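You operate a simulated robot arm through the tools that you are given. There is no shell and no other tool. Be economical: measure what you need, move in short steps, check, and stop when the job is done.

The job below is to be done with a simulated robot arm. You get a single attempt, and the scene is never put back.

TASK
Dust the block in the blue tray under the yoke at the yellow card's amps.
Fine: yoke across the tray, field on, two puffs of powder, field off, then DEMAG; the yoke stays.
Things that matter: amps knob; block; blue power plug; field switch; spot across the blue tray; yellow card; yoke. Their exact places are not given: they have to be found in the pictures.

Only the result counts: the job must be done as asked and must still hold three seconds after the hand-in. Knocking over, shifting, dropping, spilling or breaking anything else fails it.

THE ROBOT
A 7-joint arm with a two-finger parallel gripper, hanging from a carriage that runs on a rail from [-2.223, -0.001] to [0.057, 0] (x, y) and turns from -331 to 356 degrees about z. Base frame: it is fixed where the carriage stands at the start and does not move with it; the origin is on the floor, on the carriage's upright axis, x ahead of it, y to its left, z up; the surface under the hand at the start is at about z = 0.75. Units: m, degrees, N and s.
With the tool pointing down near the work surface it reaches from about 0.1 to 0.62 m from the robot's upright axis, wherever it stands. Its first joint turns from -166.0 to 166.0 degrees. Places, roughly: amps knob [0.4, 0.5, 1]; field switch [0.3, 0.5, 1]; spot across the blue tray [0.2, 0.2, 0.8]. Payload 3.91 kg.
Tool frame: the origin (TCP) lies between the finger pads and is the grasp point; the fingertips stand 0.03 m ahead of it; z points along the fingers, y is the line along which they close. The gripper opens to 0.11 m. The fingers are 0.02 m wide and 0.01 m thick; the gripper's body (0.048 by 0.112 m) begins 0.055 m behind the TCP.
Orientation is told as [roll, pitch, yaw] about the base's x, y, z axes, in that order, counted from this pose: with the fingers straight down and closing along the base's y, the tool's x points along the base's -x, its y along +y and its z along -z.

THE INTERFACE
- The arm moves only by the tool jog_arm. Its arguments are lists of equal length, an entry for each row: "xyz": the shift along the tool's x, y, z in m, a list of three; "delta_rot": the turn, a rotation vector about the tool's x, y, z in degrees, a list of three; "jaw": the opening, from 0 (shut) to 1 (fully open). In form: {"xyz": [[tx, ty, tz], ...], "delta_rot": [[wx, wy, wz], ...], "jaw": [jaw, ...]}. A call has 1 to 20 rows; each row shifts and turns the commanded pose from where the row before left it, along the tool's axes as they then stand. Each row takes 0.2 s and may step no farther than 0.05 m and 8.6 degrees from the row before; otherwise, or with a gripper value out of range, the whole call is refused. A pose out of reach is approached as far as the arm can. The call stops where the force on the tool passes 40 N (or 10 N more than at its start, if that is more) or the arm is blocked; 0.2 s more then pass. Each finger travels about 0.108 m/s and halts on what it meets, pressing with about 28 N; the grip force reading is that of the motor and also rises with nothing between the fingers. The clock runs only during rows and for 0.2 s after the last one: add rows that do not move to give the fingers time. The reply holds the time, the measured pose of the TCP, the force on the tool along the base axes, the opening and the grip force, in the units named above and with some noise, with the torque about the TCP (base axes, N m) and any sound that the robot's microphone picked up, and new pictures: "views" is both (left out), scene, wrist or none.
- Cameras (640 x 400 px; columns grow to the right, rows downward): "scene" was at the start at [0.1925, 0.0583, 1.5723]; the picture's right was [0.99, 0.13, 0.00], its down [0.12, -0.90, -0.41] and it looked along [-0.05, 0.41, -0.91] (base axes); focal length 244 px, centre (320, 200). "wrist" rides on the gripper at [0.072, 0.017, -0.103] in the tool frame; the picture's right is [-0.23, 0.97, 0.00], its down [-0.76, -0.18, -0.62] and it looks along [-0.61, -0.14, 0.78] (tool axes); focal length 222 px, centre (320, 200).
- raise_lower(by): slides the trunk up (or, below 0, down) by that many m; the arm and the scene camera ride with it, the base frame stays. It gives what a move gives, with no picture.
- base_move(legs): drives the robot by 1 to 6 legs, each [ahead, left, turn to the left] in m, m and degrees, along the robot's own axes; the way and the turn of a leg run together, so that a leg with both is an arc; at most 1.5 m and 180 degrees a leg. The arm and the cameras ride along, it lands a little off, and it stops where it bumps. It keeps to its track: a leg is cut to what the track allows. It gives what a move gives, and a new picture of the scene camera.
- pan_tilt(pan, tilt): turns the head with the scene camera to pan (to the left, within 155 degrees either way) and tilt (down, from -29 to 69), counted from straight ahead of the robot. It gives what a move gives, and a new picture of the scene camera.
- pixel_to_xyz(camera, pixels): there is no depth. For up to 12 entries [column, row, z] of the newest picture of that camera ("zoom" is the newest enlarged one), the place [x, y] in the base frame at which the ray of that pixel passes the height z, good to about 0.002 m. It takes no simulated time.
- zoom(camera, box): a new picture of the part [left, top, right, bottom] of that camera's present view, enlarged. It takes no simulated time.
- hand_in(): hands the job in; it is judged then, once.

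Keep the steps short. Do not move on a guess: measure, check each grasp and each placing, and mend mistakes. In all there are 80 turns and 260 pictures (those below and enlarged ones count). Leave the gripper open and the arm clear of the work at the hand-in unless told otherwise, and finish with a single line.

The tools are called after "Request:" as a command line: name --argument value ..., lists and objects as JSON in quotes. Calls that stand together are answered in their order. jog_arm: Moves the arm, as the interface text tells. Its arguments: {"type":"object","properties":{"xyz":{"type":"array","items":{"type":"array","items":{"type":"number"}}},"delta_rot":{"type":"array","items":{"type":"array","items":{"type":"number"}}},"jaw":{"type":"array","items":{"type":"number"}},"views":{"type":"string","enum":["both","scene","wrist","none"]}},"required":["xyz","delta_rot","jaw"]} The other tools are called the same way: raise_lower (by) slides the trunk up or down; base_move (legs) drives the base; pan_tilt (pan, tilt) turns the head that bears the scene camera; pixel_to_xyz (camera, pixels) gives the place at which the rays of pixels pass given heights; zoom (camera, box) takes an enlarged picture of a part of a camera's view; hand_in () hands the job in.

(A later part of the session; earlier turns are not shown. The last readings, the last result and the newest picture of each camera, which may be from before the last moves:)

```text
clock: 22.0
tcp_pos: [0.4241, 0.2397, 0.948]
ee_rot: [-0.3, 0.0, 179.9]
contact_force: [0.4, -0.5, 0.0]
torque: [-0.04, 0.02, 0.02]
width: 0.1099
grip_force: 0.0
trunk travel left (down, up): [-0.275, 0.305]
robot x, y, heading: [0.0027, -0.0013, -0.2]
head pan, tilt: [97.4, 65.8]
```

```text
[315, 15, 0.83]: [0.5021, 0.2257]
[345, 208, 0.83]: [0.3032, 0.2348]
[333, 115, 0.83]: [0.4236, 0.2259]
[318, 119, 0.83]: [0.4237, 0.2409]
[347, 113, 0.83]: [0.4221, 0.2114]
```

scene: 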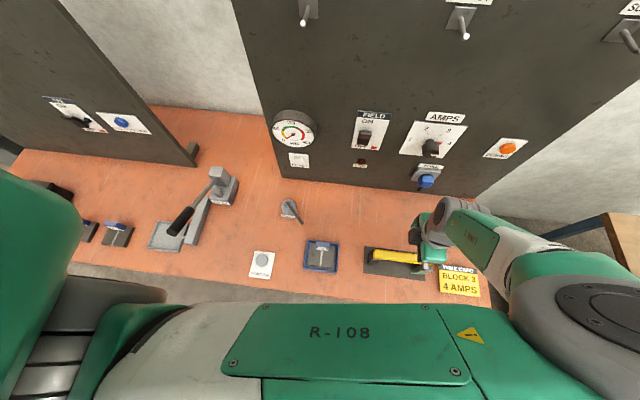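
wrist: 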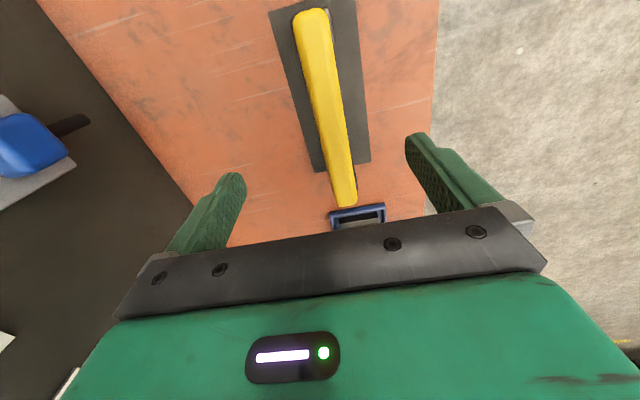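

Triangulating both views: handle top z≈0.855, y≈0.227, centre x≈0.413, width ≈0.026. Descend to TCP z≈0.84.

Request:
jog_arm --xyz '[[-0.011, 0.0127, 0.02], [0, 0, 0.03], [0, 0, 0.03], [0, 0, 0.028], [0, 0, 0], [0, 0, 0]]' --delta_rot '[[0, 0, 0], [0, 0, 0], [0, 0, 0], [0, 0, 0], [0, 0, 0], [0, 0, 0]]' --jaw '[1, 1, 1, 1, 1, 1]' --views "both"

Request:
zoom --camera "wrist" --box '[160, 0, 480, 220]'

Request:
zoom --camera "scene" --box '[290, 220, 500, 330]'

```text
clock: 23.4
tcp_pos: [0.4131, 0.2269, 0.8387]
ee_rot: [-0.3, 0.0, 179.9]
contact_force: [-0.4, 0.4, 0.8]
torque: [-0.03, 0.02, 0.0]
width: 0.1099
grip_force: 0.0
trunk travel left (down, up): [-0.275, 0.305]
robot x, y, heading: [0.0022, -0.0035, -0.1]
head pan, tilt: [97.4, 65.8]
```

scene: 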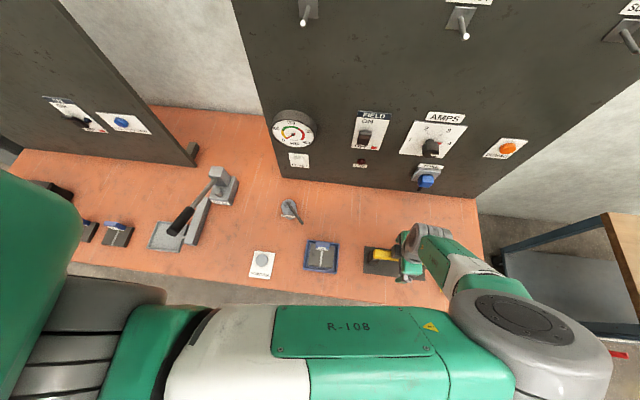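
wrist: 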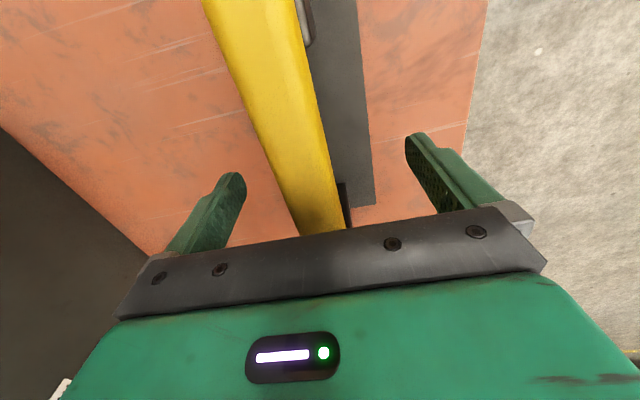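

```text
1.82 times, centred on (320, 110) of wrist
```

zoom: 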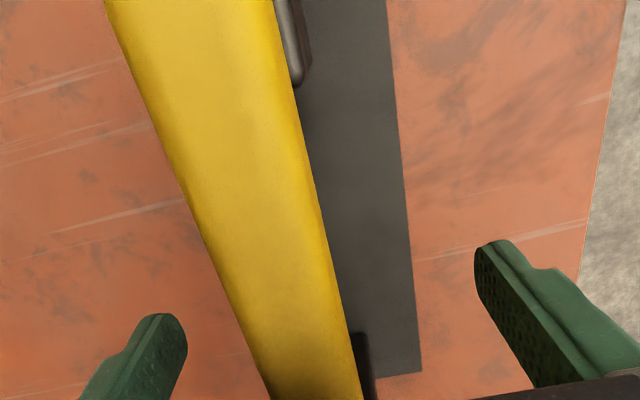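

```text
3.05 times, centred on (395, 275) of scene
```

zoom: 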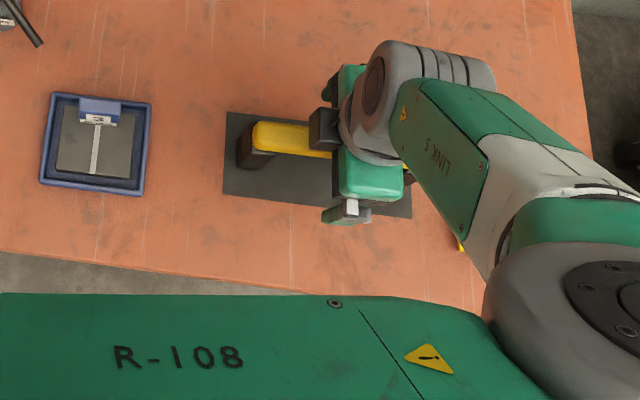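

Handle is between the fingers. Close.

Request:
jog_arm --xyz '[[0, 0, 0], [0, 0, 0], [0, 0, 0], [0, 0, 0]]' --delta_rot '[[0, 0, 0], [0, 0, 0], [0, 0, 0], [0, 0, 0]]' --jaw '[0.6, 0.3, 0.1, 0.1]' --views "both"

```text
clock: 24.4
tcp_pos: [0.4134, 0.2276, 0.8387]
ee_rot: [-0.3, 0.0, 180.0]
contact_force: [0.1, 2.8, 0.2]
torque: [0.17, -0.18, 0.11]
width: 0.0259
grip_force: 27.6
trunk travel left (down, up): [-0.275, 0.305]
robot x, y, heading: [-0.0017, -0.0023, 0.1]
head pan, tilt: [97.4, 65.8]
```

scene: 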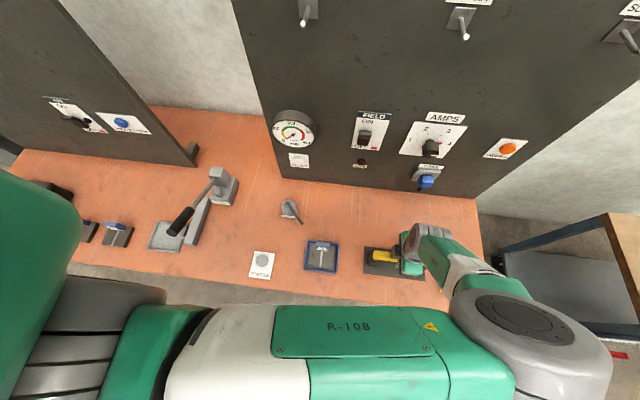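
wrist: 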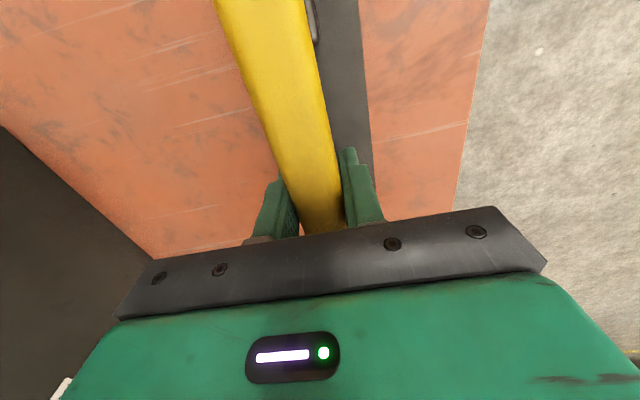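

Gripped at 0.026 m. Lift 0.1 m and check the weight.

Request:
jog_arm --xyz '[[0, 0, -0.02], [0, 0, -0.04], [0, 0, -0.04], [0, 0, 0]]' --delta_rot '[[0, 0, 0], [0, 0, 0], [0, 0, 0], [0, 0, 0]]' --jaw '[0.1, 0.1, 0.1, 0.1]' --views "both"

Request:
zoom --camera "scene" --box '[290, 200, 500, 310]'

```text
clock: 25.4
tcp_pos: [0.4126, 0.2246, 0.9396]
ee_rot: [-0.2, 0.0, 179.9]
contact_force: [0.1, 0.0, -10.7]
torque: [-0.01, 0.05, -0.03]
width: 0.0259
grip_force: 28.3
trunk travel left (down, up): [-0.275, 0.305]
robot x, y, heading: [0.0007, 0.0001, 0.0]
head pan, tilt: [97.4, 65.8]
```

scene: 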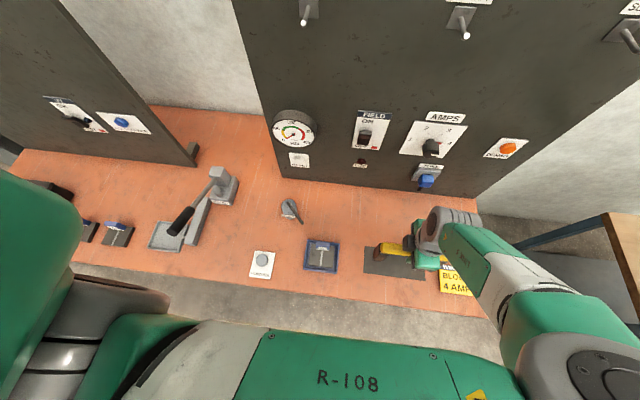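
wrist: 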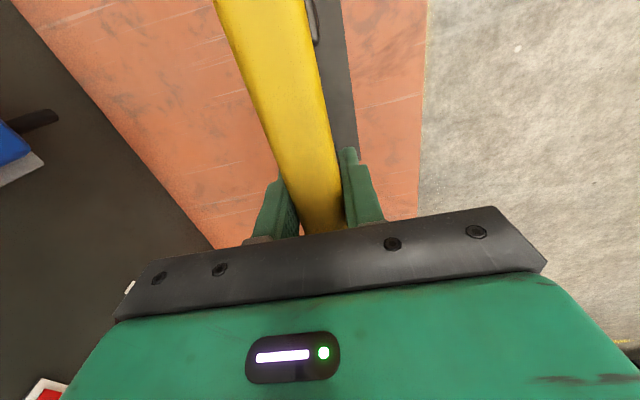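

```text
3.05 times, centred on (395, 255) of scene
```

zoom: 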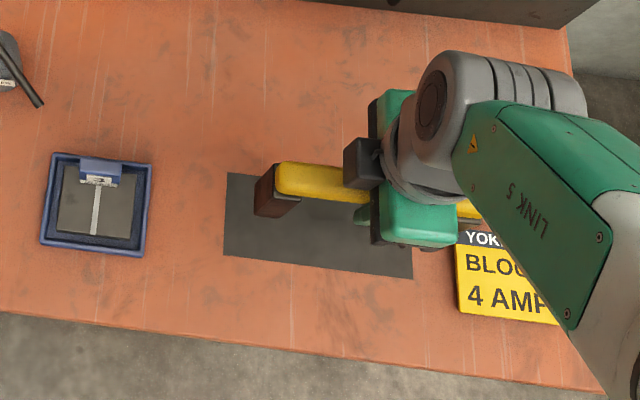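

Request:
zoom --camera "scene" --box '[365, 235, 425, 280]'

Request:
zoom --camera "wrist" --box '[270, 0, 390, 80]'

```text
8.89 times, centred on (395, 258) of scene
```

zoom: 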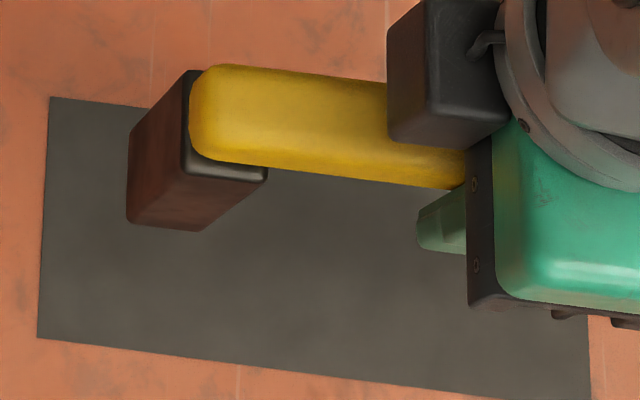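

```text
5.00 times, centred on (330, 40) of wrist
```

zoom: 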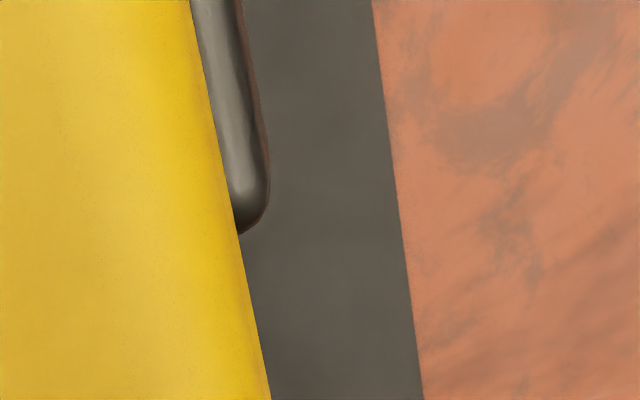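

Yoke lifted (≈10.7 N). Legs ≈0.025 thick, outer span ≈0.17, so inner gap ≈0.12 vs tray ≈0.11. Measure the tray precisely.

Request:
zoom --camera "scene" --box '[295, 230, 345, 280]'

```text
8.00 times, centred on (320, 255) of scene
```

zoom: 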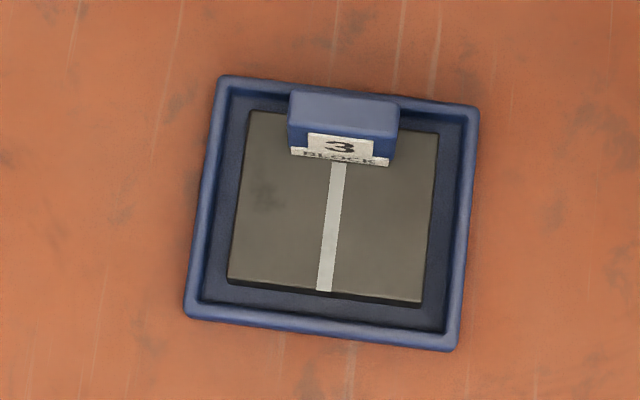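

Request:
pixel_to_xyz --camera "zoom" --pixels '[[185, 312, 0.762], [218, 78, 0.762], [455, 348, 0.762], [479, 110, 0.762], [232, 280, 0.775], [418, 302, 0.775], [340, 165, 0.775], [322, 290, 0.775], [290, 95, 0.81], [398, 104, 0.81]]'

```text
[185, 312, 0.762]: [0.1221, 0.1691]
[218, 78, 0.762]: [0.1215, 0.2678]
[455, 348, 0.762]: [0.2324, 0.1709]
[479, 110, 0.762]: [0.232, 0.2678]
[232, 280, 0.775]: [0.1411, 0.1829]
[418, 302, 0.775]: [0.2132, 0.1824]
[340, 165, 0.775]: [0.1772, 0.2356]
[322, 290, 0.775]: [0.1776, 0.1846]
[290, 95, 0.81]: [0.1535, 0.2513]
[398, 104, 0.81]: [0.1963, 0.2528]
```

Tray: x 0.122–0.232, y 0.170–0.268, centre (0.177, 0.2185), aligned. The block's tag (y≳0.238, top maybe ~0.80) comes close to my fingertips (0.809), so I set the yoke back and regrip 12 mm higher.

Request:
jog_arm --xyz '[[0, 0, 0.04], [0, 0, 0.04], [0, 0, 0.015], [0, 0, 0.006], [0, 0, 0], [0, 0, 0], [0, 0, 0], [0, 0, -0.006], [0, 0, -0.006], [0, 0, 0], [0, 0, 0], [0, 0, 0]]' --delta_rot '[[0, 0, 0], [0, 0, 0], [0, 0, 0], [0, 0, 0], [0, 0, 0], [0, 0, 0], [0, 0, 0], [0, 0, 0], [0, 0, 0], [0, 0, 0], [0, 0, 0], [0, 0, 0]]' --jaw '[0.1, 0.1, 0.1, 0.1, 0.1, 0.4, 0.4, 0.4, 0.4, 0.1, 0.1, 0.1]' --views "both"

```text
clock: 28.0
tcp_pos: [0.413, 0.227, 0.8512]
ee_rot: [-0.3, 0.0, 180.1]
contact_force: [0.2, -0.2, -0.4]
torque: [-0.17, -0.16, -0.05]
width: 0.026
grip_force: 27.8
trunk travel left (down, up): [-0.275, 0.305]
robot x, y, heading: [0.0003, -0.0002, -0.0]
head pan, tilt: [97.4, 65.8]
```

scene: 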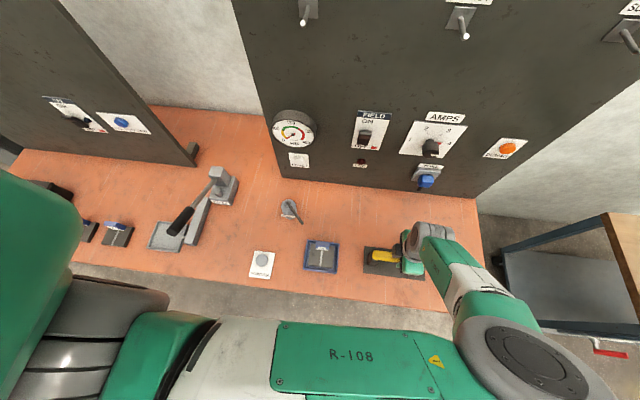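
wrist: 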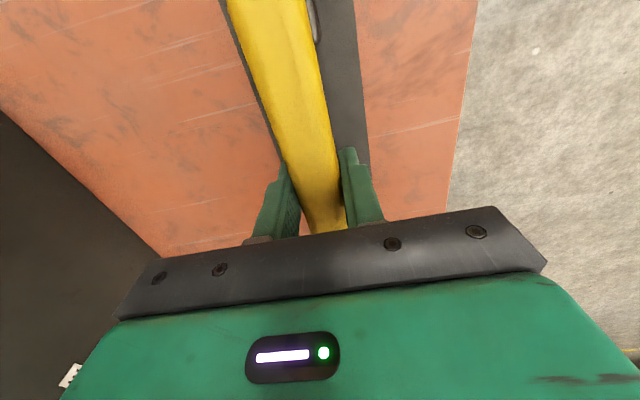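

Regripped at rest height TCP z≈0.851. Lift 0.1 and carry over the tray (to x 0.177, y 0.2185).

Request:
jog_arm --xyz '[[0, 0, -0.03], [0, 0, -0.035], [0, 0, -0.035], [-0.04, 0.0085, 0], [-0.04, 0, 0], [-0.04, 0, 0], [-0.04, 0, 0], [-0.04, 0, 0], [-0.036, 0, 0], [0, 0, 0], [0, 0, 0]]' --delta_rot '[[0, 0, 0], [0, 0, 0], [0, 0, 0], [0, 0, 0], [0, 0, 0], [0, 0, 0], [0, 0, 0], [0, 0, 0], [0, 0, 0], [0, 0, 0], [0, 0, 0]]' --jaw '[0.1, 0.1, 0.1, 0.1, 0.1, 0.1, 0.1, 0.1, 0.1, 0.1, 0.1]' --views "both"

Request:
zoom --camera "scene" --box '[260, 200, 380, 300]'

```text
clock: 30.4
tcp_pos: [0.1756, 0.2174, 0.9505]
ee_rot: [-0.2, 0.0, 179.9]
contact_force: [0.6, 0.0, -10.8]
torque: [0.03, -0.01, -0.01]
width: 0.0258
grip_force: 27.8
trunk travel left (down, up): [-0.275, 0.305]
robot x, y, heading: [-0.0017, -0.0018, -0.3]
head pan, tilt: [97.4, 65.8]
```

scene: 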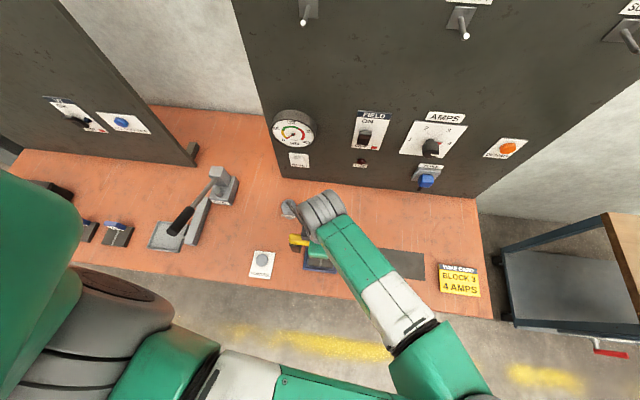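
wrist: 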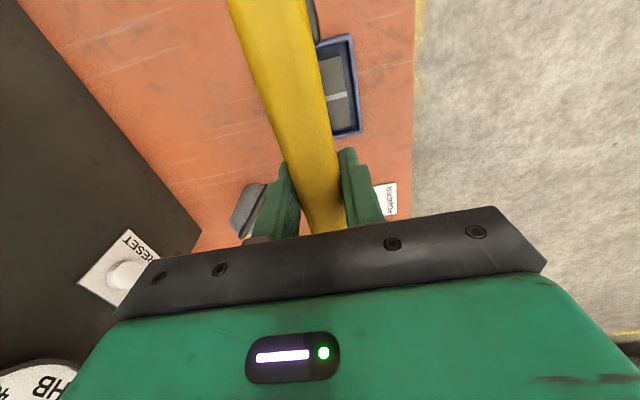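

```text
4.00 times, centred on (320, 250) of scene
```

zoom: 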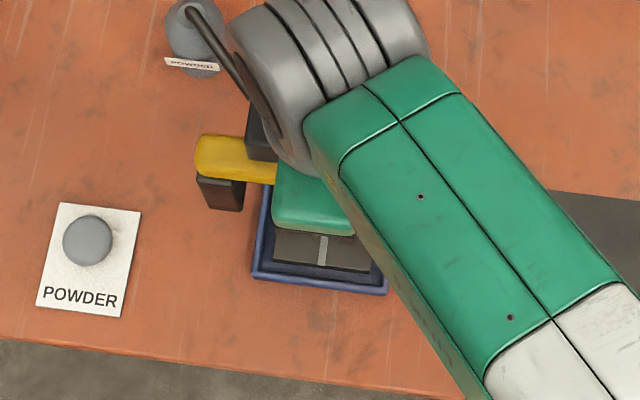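

Check the powder nozzle's height for clearance, and the yoke's left end versus the tray.

Request:
pixel_to_xyz --camera "wrist" --pixels '[[243, 190, 0.85], [262, 184, 0.85], [239, 236, 0.75], [355, 36, 0.762], [361, 131, 0.762], [318, 45, 0.762]]'

Request:
pixel_to_xyz --camera "zoom" --pixels '[[195, 155, 0.955], [197, 180, 0.93], [208, 208, 0.85], [242, 212, 0.85], [247, 185, 0.93], [190, 10, 0.85], [255, 100, 0.85]]'

Request:
zoom --camera "wrist" --box '[190, 150, 420, 260]'

```text
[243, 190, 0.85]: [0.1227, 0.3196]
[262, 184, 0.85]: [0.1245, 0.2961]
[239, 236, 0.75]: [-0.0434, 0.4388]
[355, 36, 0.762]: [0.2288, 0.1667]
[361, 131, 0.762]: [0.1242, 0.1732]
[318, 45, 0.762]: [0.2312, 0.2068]
```

```text
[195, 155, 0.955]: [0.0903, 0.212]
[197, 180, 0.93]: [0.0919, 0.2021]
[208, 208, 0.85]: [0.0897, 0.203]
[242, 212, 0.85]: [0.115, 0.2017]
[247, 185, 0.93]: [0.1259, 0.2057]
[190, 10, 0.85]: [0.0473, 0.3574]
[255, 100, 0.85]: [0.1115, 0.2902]
```

```text
2.78 times, centred on (305, 205) of wrist
```

zoom: 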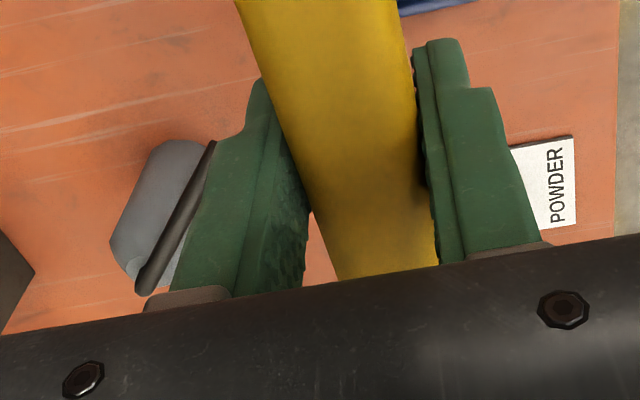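

Left leg inner face is 0.0606 left of TCP; with TCP at 0.177 there's ~5 mm clearance each side of the tray. Nozzle tip (0.096,0.314,0.80) is clear of the hand. Lower 0.075 and check before the tray rim.

Request:
jog_arm --xyz '[[0, 0, 0.04], [0, 0, 0.035], [0, 0, 0], [0, 0, 0], [0, 0, 0]]' --delta_rot '[[0, 0, 0], [0, 0, 0], [0, 0, 0], [0, 0, 0], [0, 0, 0]]' --jaw '[0.1, 0.1, 0.1, 0.1, 0.1]' --views "both"

Request:
zoom --camera "scene" --box '[275, 220, 365, 290]'

Request:
zoom --camera "wrist" --box '[220, 0, 420, 160]'

```text
clock: 31.6
tcp_pos: [0.1762, 0.2182, 0.8752]
ee_rot: [-0.2, -0.1, 179.9]
contact_force: [-0.3, 0.4, -11.0]
torque: [0.01, 0.01, 0.0]
width: 0.0259
grip_force: 27.9
trunk travel left (down, up): [-0.275, 0.305]
robot x, y, heading: [-0.0027, -0.0028, -0.1]
head pan, tilt: [97.4, 65.8]
```

scene: 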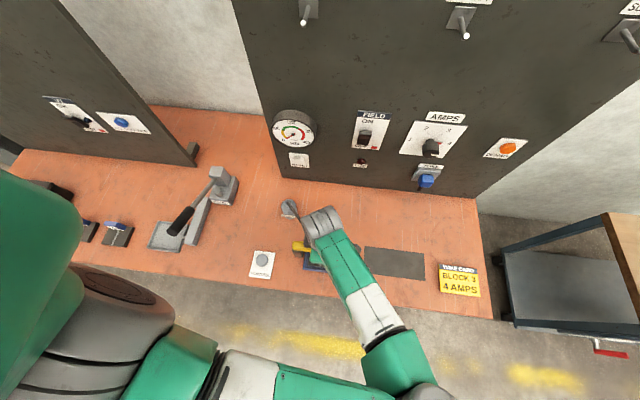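
wrist: 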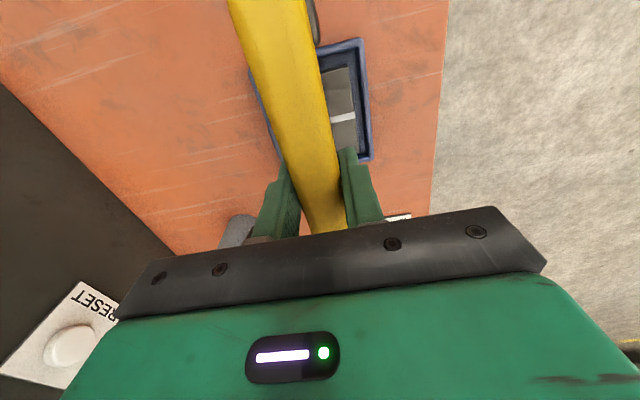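

```text
5.71 times, centred on (320, 255) of scene
```

zoom: 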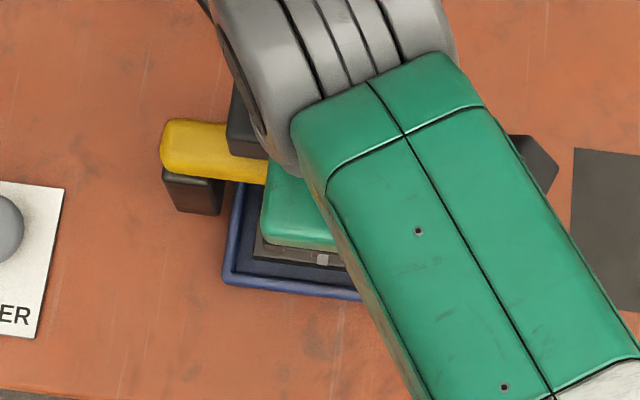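

```text
2.50 times, centred on (320, 80) of wrist
```

zoom: 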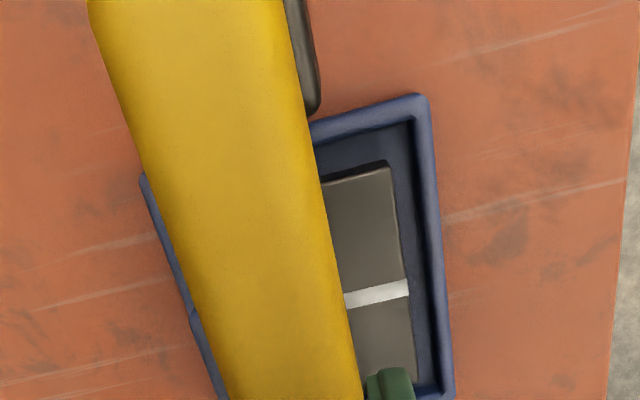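

Both legs clear the rims. Lower the remaining ≈0.024 slowly.

Request:
jog_arm --xyz '[[0, 0, 0.01], [0, 0, 0.008], [0, 0, 0.004], [0, 0, 0.002], [0, 0, 0]]' --delta_rot '[[0, 0, 0], [0, 0, 0], [0, 0, 0], [0, 0, 0], [0, 0, 0]]' --jaw '[0.1, 0.1, 0.1, 0.1, 0.1]' --views "both"

Request:
zoom --camera "scene" --box '[275, 220, 365, 290]'

Request:
zoom --camera "wrist" --box '[220, 0, 420, 160]'

```text
clock: 32.8
tcp_pos: [0.1764, 0.218, 0.8518]
ee_rot: [-0.3, 0.0, 180.0]
contact_force: [0.6, -0.4, -10.9]
torque: [0.01, 0.03, 0.0]
width: 0.0258
grip_force: 28.2
trunk travel left (down, up): [-0.275, 0.305]
robot x, y, heading: [-0.0008, 0.0007, -0.1]
head pan, tilt: [97.4, 65.8]
```

scene: 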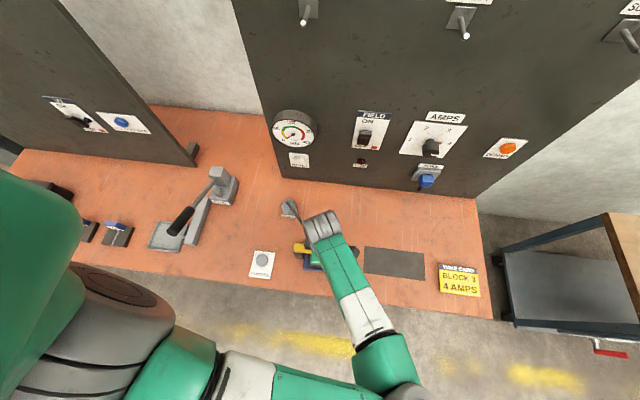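
wrist: 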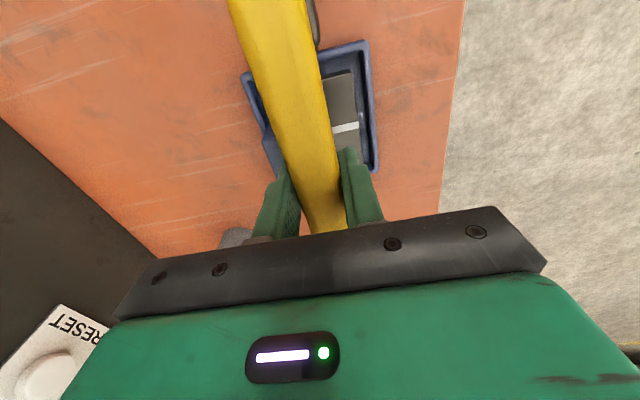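

```text
5.71 times, centred on (320, 255) of scene
```

zoom: 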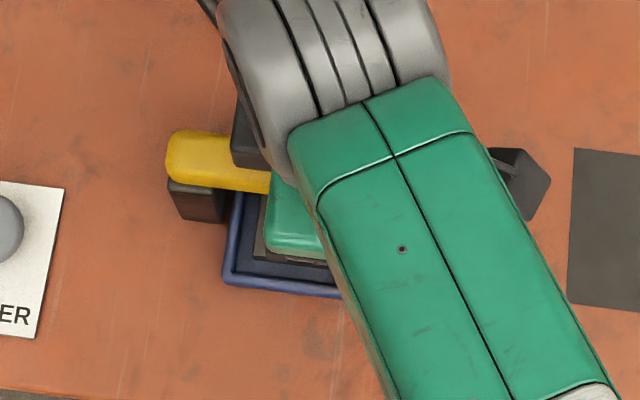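

```text
2.50 times, centred on (320, 80) of wrist
```

zoom: 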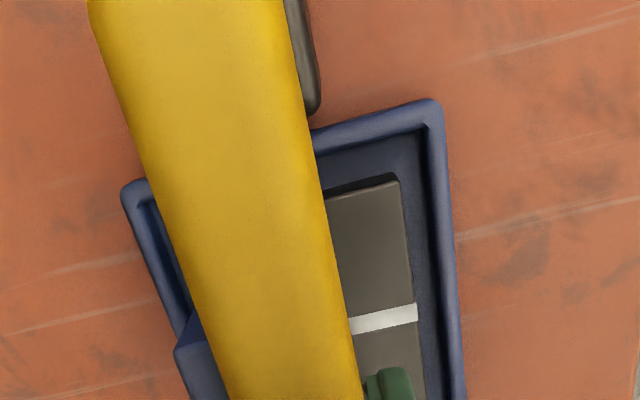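

Still carrying full weight; lower by 1 mm steps until weight transfers.

Request:
jog_arm --xyz '[[0, 0, 0.001], [0, 0, 0.001], [0, 0, 0.001], [0, 0, 0]]' --delta_rot '[[0, 0, 0], [0, 0, 0], [0, 0, 0], [0, 0, 0]]' --jaw '[0.1, 0.1, 0.1, 0.1]' --views "none"

```text
clock: 33.8
tcp_pos: [0.1766, 0.2184, 0.8489]
ee_rot: [-0.3, 0.1, 179.9]
contact_force: [-3.0, -3.7, 27.0]
torque: [-0.68, -0.08, -0.08]
width: 0.0263
grip_force: 27.9
trunk travel left (down, up): [-0.275, 0.305]
robot x, y, heading: [0.0, -0.0007, 0.1]
head pan, tilt: [97.4, 65.8]
```

It stands on the table. Ease up 1 mm, open slightly, and rise.

Request:
jog_arm --xyz '[[0, 0, -0.001], [0, 0, 0], [0, 0, 0], [0, 0, -0.02], [0, 0, -0.03], [0, 0, -0.04], [0, 0, -0.04]]' --delta_rot '[[0, 0, 0], [0, 0, 0], [0, 0, 0], [0, 0, 0], [0, 0, 0], [0, 0, 0], [0, 0, 0]]' --jaw '[0.25, 0.42, 0.42, 0.42, 0.42, 0.42, 0.42]' --views "both"

Request:
zoom --camera "scene" --box '[275, 220, 365, 290]'

Request:
zoom --camera "wrist" --box '[220, 0, 420, 200]'

```text
clock: 35.4
tcp_pos: [0.1772, 0.2182, 0.9796]
ee_rot: [-0.1, 0.0, 179.8]
contact_force: [-0.4, 0.0, 0.6]
torque: [0.03, -0.01, 0.03]
width: 0.0461
grip_force: 0.0
trunk travel left (down, up): [-0.275, 0.305]
robot x, y, heading: [-0.0004, 0.0005, 0.1]
head pan, tilt: [97.4, 65.8]
```

scene: 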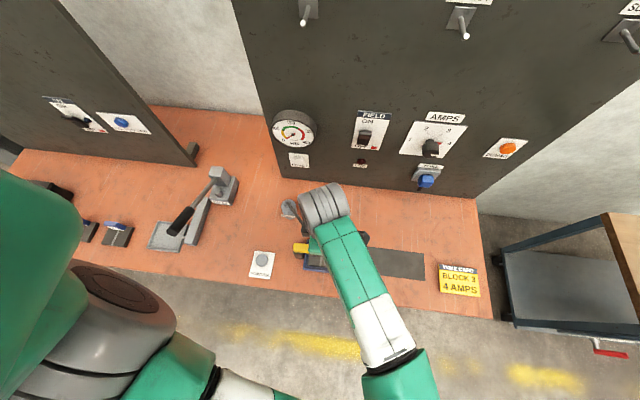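
wrist: 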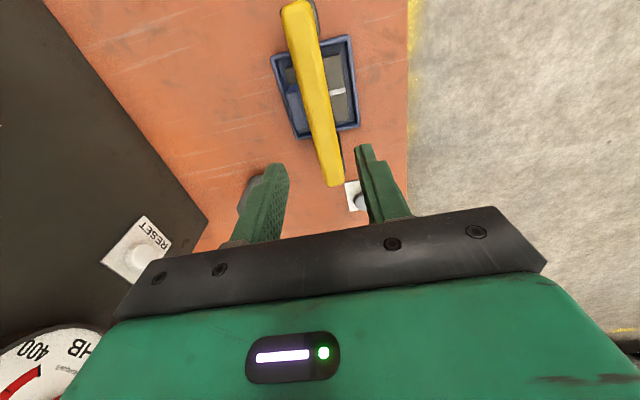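

```text
5.71 times, centred on (320, 255) of scene
```

zoom: 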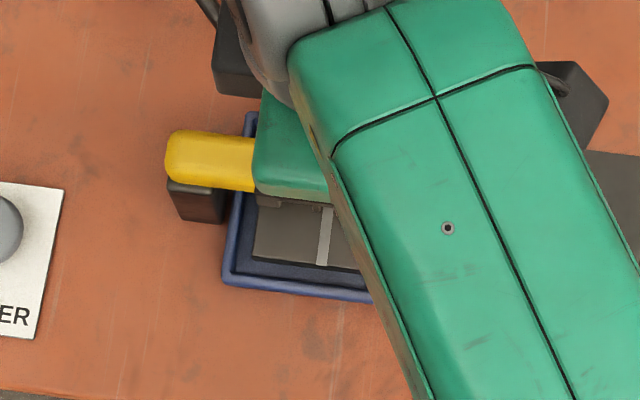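

```text
2.00 times, centred on (320, 100) of wrist
```

zoom: 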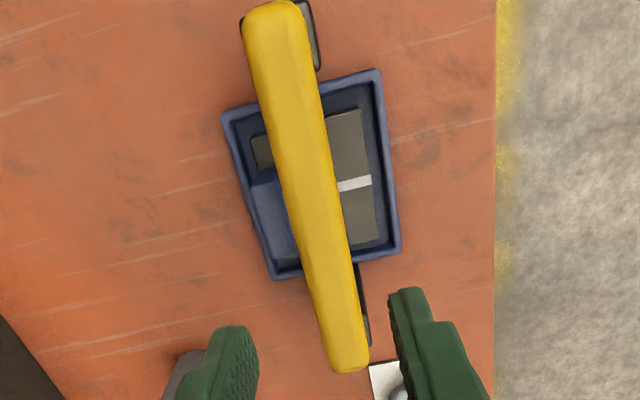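

Yoke stands neatly across the tray, both legs outside. Next: field switch. Rise, shift right, close fingers and point the hand at the panel.

Request:
jog_arm --xyz '[[0, 0, -0.035], [0.01, 0, -0.035], [0.04, 0, 0], [0.04, 0, 0], [0.04, 0, 0], [0.04, 0, 0], [0, 0, 0], [0, 0, 0], [0, 0, 0], [0, 0, 0], [0, 0, 0], [0, 0, 0], [0, 0, 0], [0, 0, 0], [0, 0, 0], [0, 0, 0], [0, 0, 0], [0, 0, 0], [0, 0, 0]]' --delta_rot '[[0, 0, 0], [0, 0, 0], [0, 0, 0], [0, 0, 0], [0, 0, 0], [0, 0, 0], [8.18, 0, 0], [8.18, 0, 0], [8.18, 0, 0], [8.18, 0, 0], [8.18, 0, 0], [8.18, 0, 0], [8.18, 0, 0], [8.18, 0, 0], [8.18, 0, 0], [8.18, 0, 0], [8.18, 0, 0], [0, 0, 0], [0, 0, 0]]' --jaw '[0.42, 0.42, 0.2, 0, 0, 0, 0, 0, 0, 0, 0, 0, 0, 0, 0, 0, 0, 0, 0]' --views "both"

Request:
zoom --camera "scene" --box '[345, 100, 405, 175]'

Request:
zoom --camera "scene" --box '[270, 210, 370, 290]'

```text
clock: 39.4
tcp_pos: [0.347, 0.2164, 1.0498]
ee_rot: [-90.3, 0.0, 179.9]
contact_force: [-0.1, 0.1, 0.3]
torque: [0.0, -0.01, 0.06]
width: 0.0
grip_force: 28.2
trunk travel left (down, up): [-0.275, 0.305]
robot x, y, heading: [0.0025, -0.002, 0.0]
head pan, tilt: [97.4, 65.8]
```

scene: 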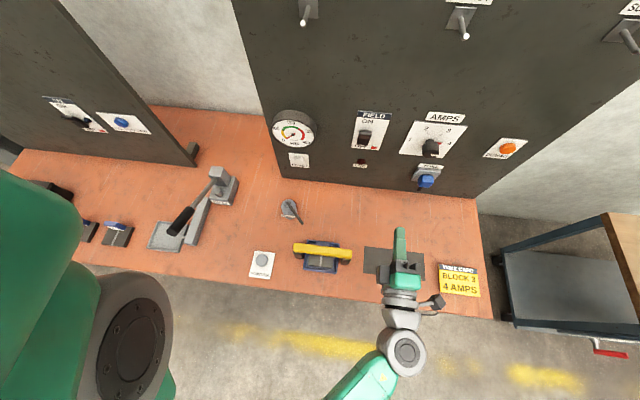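
wrist: 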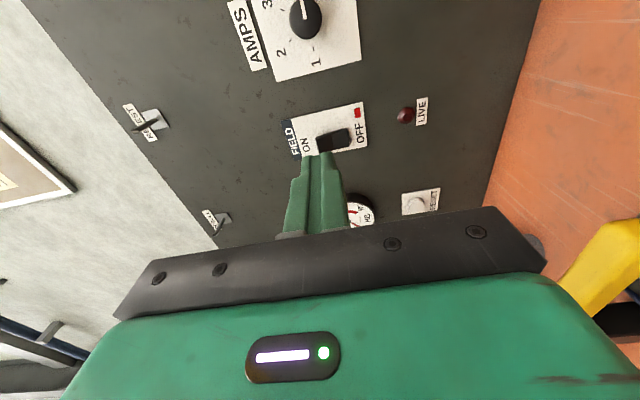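

```text
5.33 times, centred on (375, 138) of scene
```

zoom: 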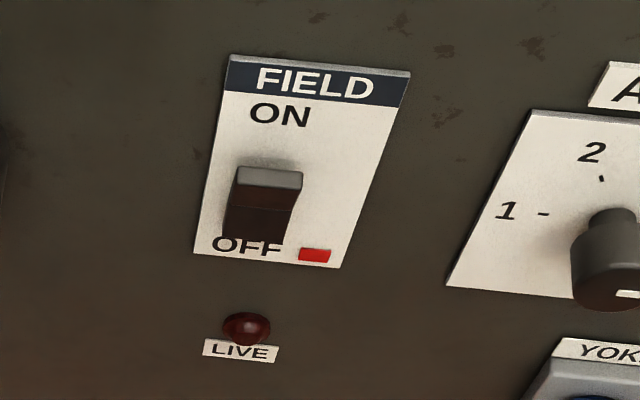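

```text
5.00 times, centred on (320, 250) of scene
```

zoom: 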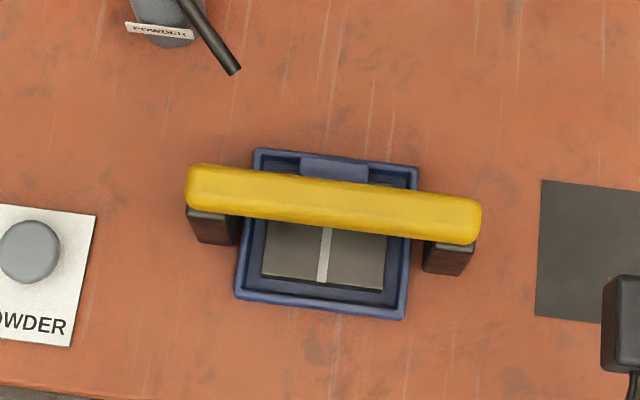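

Request:
zoom --camera "wrist" --box '[280, 80, 440, 180]'

Request:
pixel_to_xyz --camera "wrist" --pixels '[[316, 142, 1.02], [348, 136, 1.02], [405, 115, 0.9]]'

Request:
pixel_to_xyz --camera "scene" --pixels '[[365.5, 134, 1.0], [364.8, 138.5, 1.0], [362.5, 144.5, 1.0], [361, 162, 0.95]]'

```text
4.00 times, centred on (360, 130) of wrist
```

zoom: 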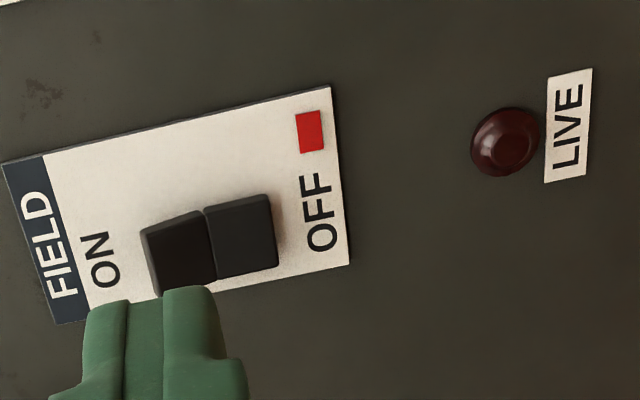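

```text
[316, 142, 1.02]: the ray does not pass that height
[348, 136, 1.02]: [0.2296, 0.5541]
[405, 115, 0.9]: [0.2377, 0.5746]
```

```text
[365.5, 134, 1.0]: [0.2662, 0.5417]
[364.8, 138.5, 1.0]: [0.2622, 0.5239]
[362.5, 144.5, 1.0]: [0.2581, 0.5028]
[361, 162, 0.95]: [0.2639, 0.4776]
```

Rocker: upper half (ON) sticks out, centre ≈(0.258, ~0.49, 1.052). Move the closed fingers in front of it (tip at y≈0.45).

Request:
jog_arm --xyz '[[-0.03, -0.003, 0.03], [-0.03, 0, 0.035], [-0.029, 0, 0.035], [0, 0, 0.04], [0, 0, 0.04], [0, 0, 0.023], [0, 0, 0]]' --delta_rot '[[0, 0, 0], [0, 0, 0], [0, 0, 0], [0, 0, 0], [0, 0, 0], [0, 0, 0], [0, 0, 0]]' --jaw '[0, 0, 0, 0, 0, 0, 0]' --views "both"

Request:
zoom --camera "wrist" --box '[220, 60, 480, 220]'

Request:
zoom --camera "scene" --box '[340, 100, 420, 180]'

```text
clock: 41.0
tcp_pos: [0.2581, 0.4209, 1.0536]
ee_rot: [-90.2, 0.0, 179.9]
contact_force: [0.0, 0.5, -0.5]
torque: [0.01, -0.02, -0.02]
width: 0.0
grip_force: 28.1
trunk travel left (down, up): [-0.275, 0.305]
robot x, y, heading: [0.0026, 0.0015, -0.2]
head pan, tilt: [97.4, 65.8]
```

scene: 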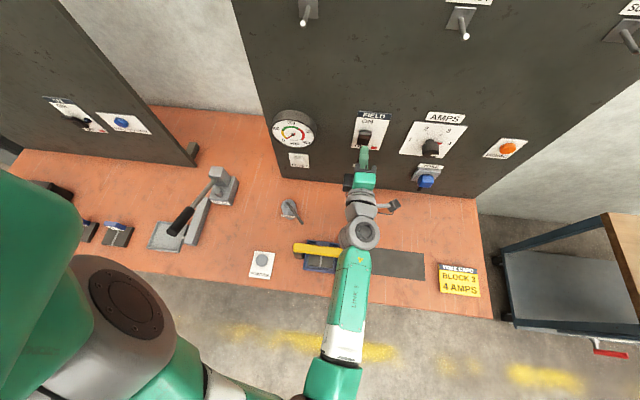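
wrist: 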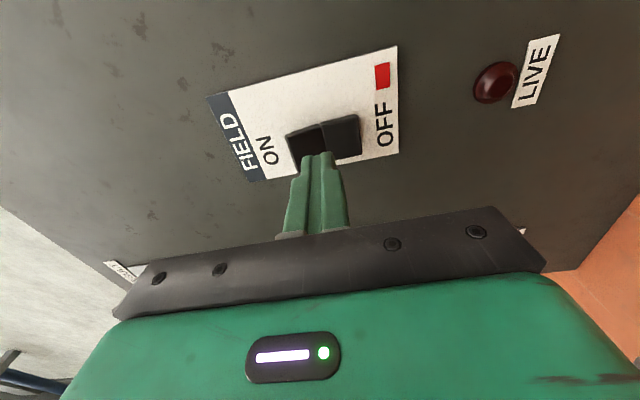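

```text
2.46 times, centred on (350, 140) of wrist
```

zoom: 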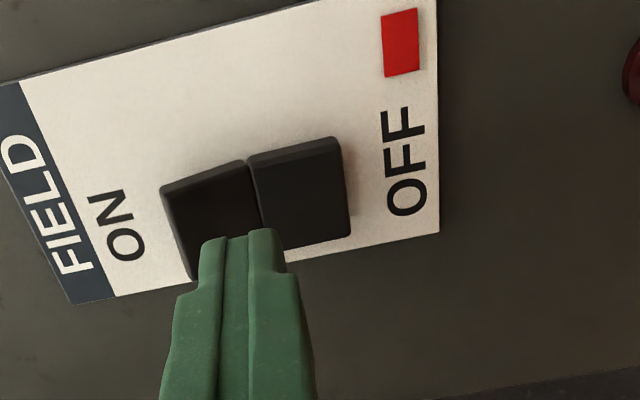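

```text
5.00 times, centred on (380, 140) of scene
```

zoom: 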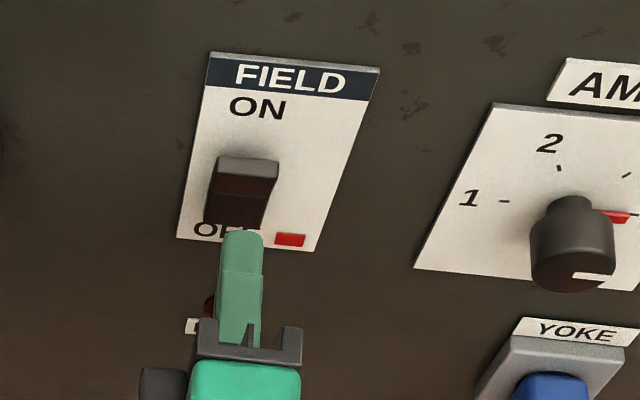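

Raise 3 mm and press forward in small steps.

Request:
jog_arm --xyz '[[0, -0.003, 0.02], [0, 0, 0.01], [0, 0, 0.005], [0, 0, 0.004], [0, 0, 0.003]]' --delta_rot '[[0, 0, 0], [0, 0, 0], [0, 0, 0], [0, 0, 0], [0, 0, 0]]' --jaw '[0, 0, 0, 0, 0]' --views "wrist"

Request:
zoom --camera "wrist" --box '[220, 60, 560, 240]'

```text
clock: 42.0
tcp_pos: [0.2578, 0.4515, 1.0561]
ee_rot: [-90.2, 0.1, 179.9]
contact_force: [-6.8, -32.4, 2.0]
torque: [-0.12, -0.01, 0.19]
width: 0.0
grip_force: 28.1
trunk travel left (down, up): [-0.275, 0.305]
robot x, y, heading: [0.0003, 0.003, -0.1]
head pan, tilt: [97.4, 65.8]
stopped in row 4: the force on the tool passed its limit at 46 N (the readings are from after the stop); the commanded pose is now the measured one
```

wrist: 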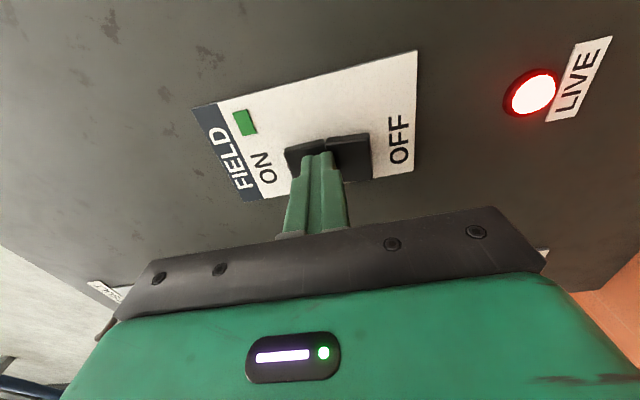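

```text
1.88 times, centred on (390, 150) of wrist
```

zoom: 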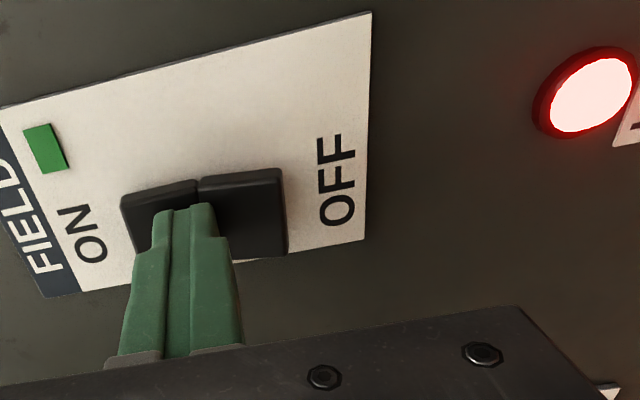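

Field ON: green flag, LIVE lit. Back off and turn the hand down for the POWDER button.

Request:
jog_arm --xyz '[[0, 0, -0.04], [0.014, 0, -0.04], [0.014, 0, -0.04], [0.014, 0, -0.04], [0.014, 0, -0.04], [0.014, 0, -0.04], [0, 0, 0], [0, 0, 0], [0, 0, 0], [0, 0, 0], [0, 0, 0], [0, 0, 0], [0, 0, 0], [0, 0, 0], [0, 0, 0], [0, 0, 0], [0, 0, 0], [0, 0, 0]]' --delta_rot '[[0, 0, 0], [0, 0, 0], [0, 0, 0], [0, 0, 0], [0, 0, 0], [0, 0, 0], [-8.18, 0, 0], [-8.18, 0, 0], [-8.18, 0, 0], [-8.18, 0, 0], [-8.18, 0, 0], [-8.18, 0, 0], [-8.18, 0, 0], [-8.18, 0, 0], [-8.18, 0, 0], [-8.18, 0, 0], [-8.18, 0, 0], [0, 0, 0]]' --jaw '[0, 0, 0, 0, 0, 0, 0, 0, 0, 0, 0, 0, 0, 0, 0, 0, 0, 0]' --views "scene"

Request:
zoom --camera "scene" --box '[240, 230, 290, 290]'

```text
clock: 45.8
tcp_pos: [0.3339, 0.2196, 1.0578]
ee_rot: [-5.5, 1.4, 179.0]
contact_force: [0.4, -0.5, 0.3]
torque: [0.04, -0.01, 0.01]
width: 0.0
grip_force: 27.7
out of reach, approached as far as the arm can: row 14
trunk travel left (down, up): [-0.275, 0.305]
robot x, y, heading: [-0.0023, -0.0013, -0.1]
head pan, tilt: [97.4, 65.8]
```

scene: 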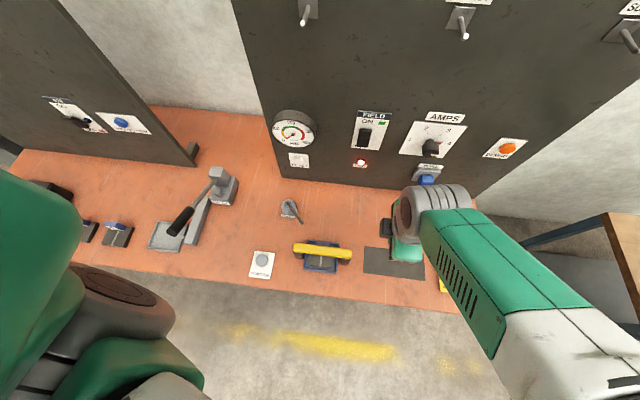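

```text
6.67 times, centred on (265, 260) of scene
```

zoom: 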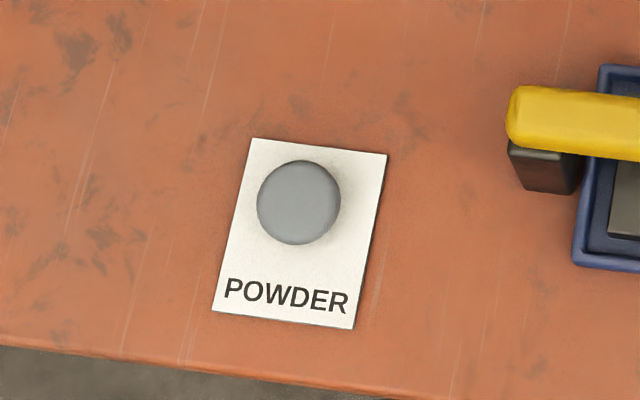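

Request:
pixel_to_xyz --camera "zoom" --pixels '[[299, 203, 0.77], [299, 203, 0.78]]'

Request:
jog_arm --xyz '[[-0.02, 0, 0], [-0.04, 0, 0], [-0.04, 0, 0], [0, 0, 0], [0, 0, 0]]' --delta_rot '[[0, 0, 0], [0, 0, 0], [0, 0, 0], [0, 0, 0], [0, 0, 0]]' --jaw '[0, 0, 0, 0, 0]' --views "scene"

```text
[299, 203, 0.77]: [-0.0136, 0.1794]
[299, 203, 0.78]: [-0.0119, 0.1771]
```

```text
clock: 47.0
tcp_pos: [0.2331, 0.2228, 1.0553]
ee_rot: [-5.5, 1.5, 179.0]
contact_force: [-0.2, -0.2, 0.4]
torque: [0.0, -0.02, 0.0]
width: 0.0
grip_force: 27.9
trunk travel left (down, up): [-0.275, 0.305]
robot x, y, heading: [-0.0006, 0.0014, 0.0]
head pan, tilt: [97.4, 65.8]
```

scene: 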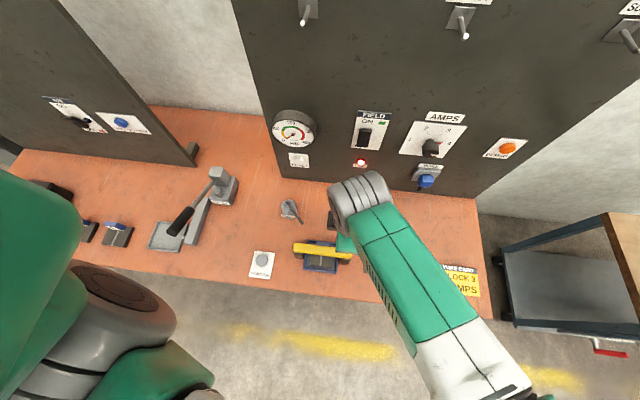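

Level the hand and move over the POWDER button at (−0.013, 0.178).

Request:
jog_arm --xyz '[[0, 0, 0], [-0.04, 0.01, 0], [-0.04, 0.01, 0], [-0.04, 0.01, 0], [-0.04, 0.01, 0.01], [-0.04, 0.005, 0.02], [-0.046, 0, 0.01], [0, 0, 0.03], [0, 0, 0.03], [0, 0, 0], [0, 0, 0]]' --delta_rot '[[-5.5, -1.5, -1], [0, 0, 0], [0, 0, 0], [0, 0, 0], [0, 0, 0], [0, 0, 0], [0, 0, 0], [0, 0, 0], [0, 0, 0], [0, 0, 0], [0, 0, 0]]' --jaw '[0, 0, 0, 0, 0, 0, 0, 0, 0, 0, 0]' --views "both"

```text
clock: 49.4
tcp_pos: [0.0103, 0.2204, 0.9314]
ee_rot: [0.0, 0.0, -179.8]
contact_force: [0.0, -0.2, 0.0]
torque: [-0.01, -0.02, -0.01]
width: 0.0001
grip_force: 27.9
out of reach, approached as far as the arm can: row 4, 5, 6
trunk travel left (down, up): [-0.275, 0.305]
robot x, y, heading: [-0.0022, 0.0025, -0.2]
head pan, tilt: [97.4, 65.8]
```

scene: 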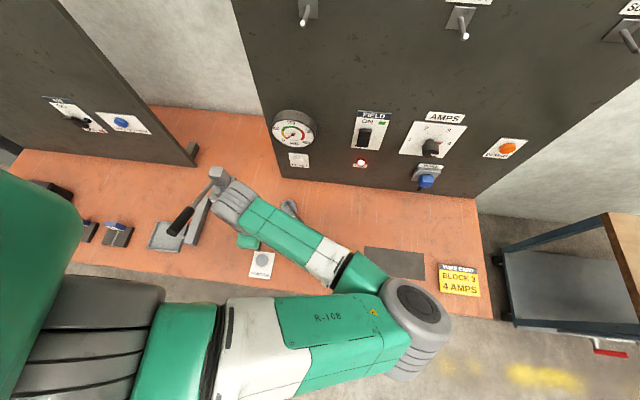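
wrist: 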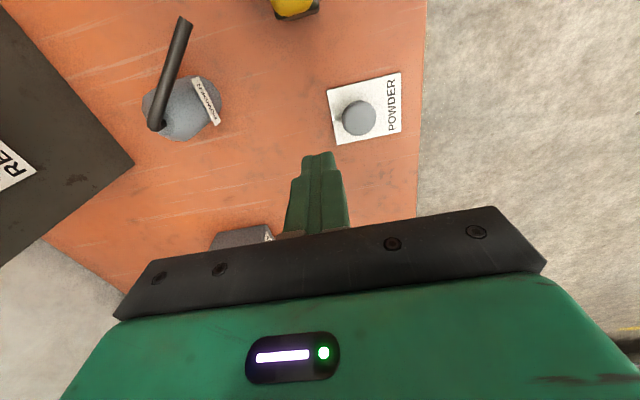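

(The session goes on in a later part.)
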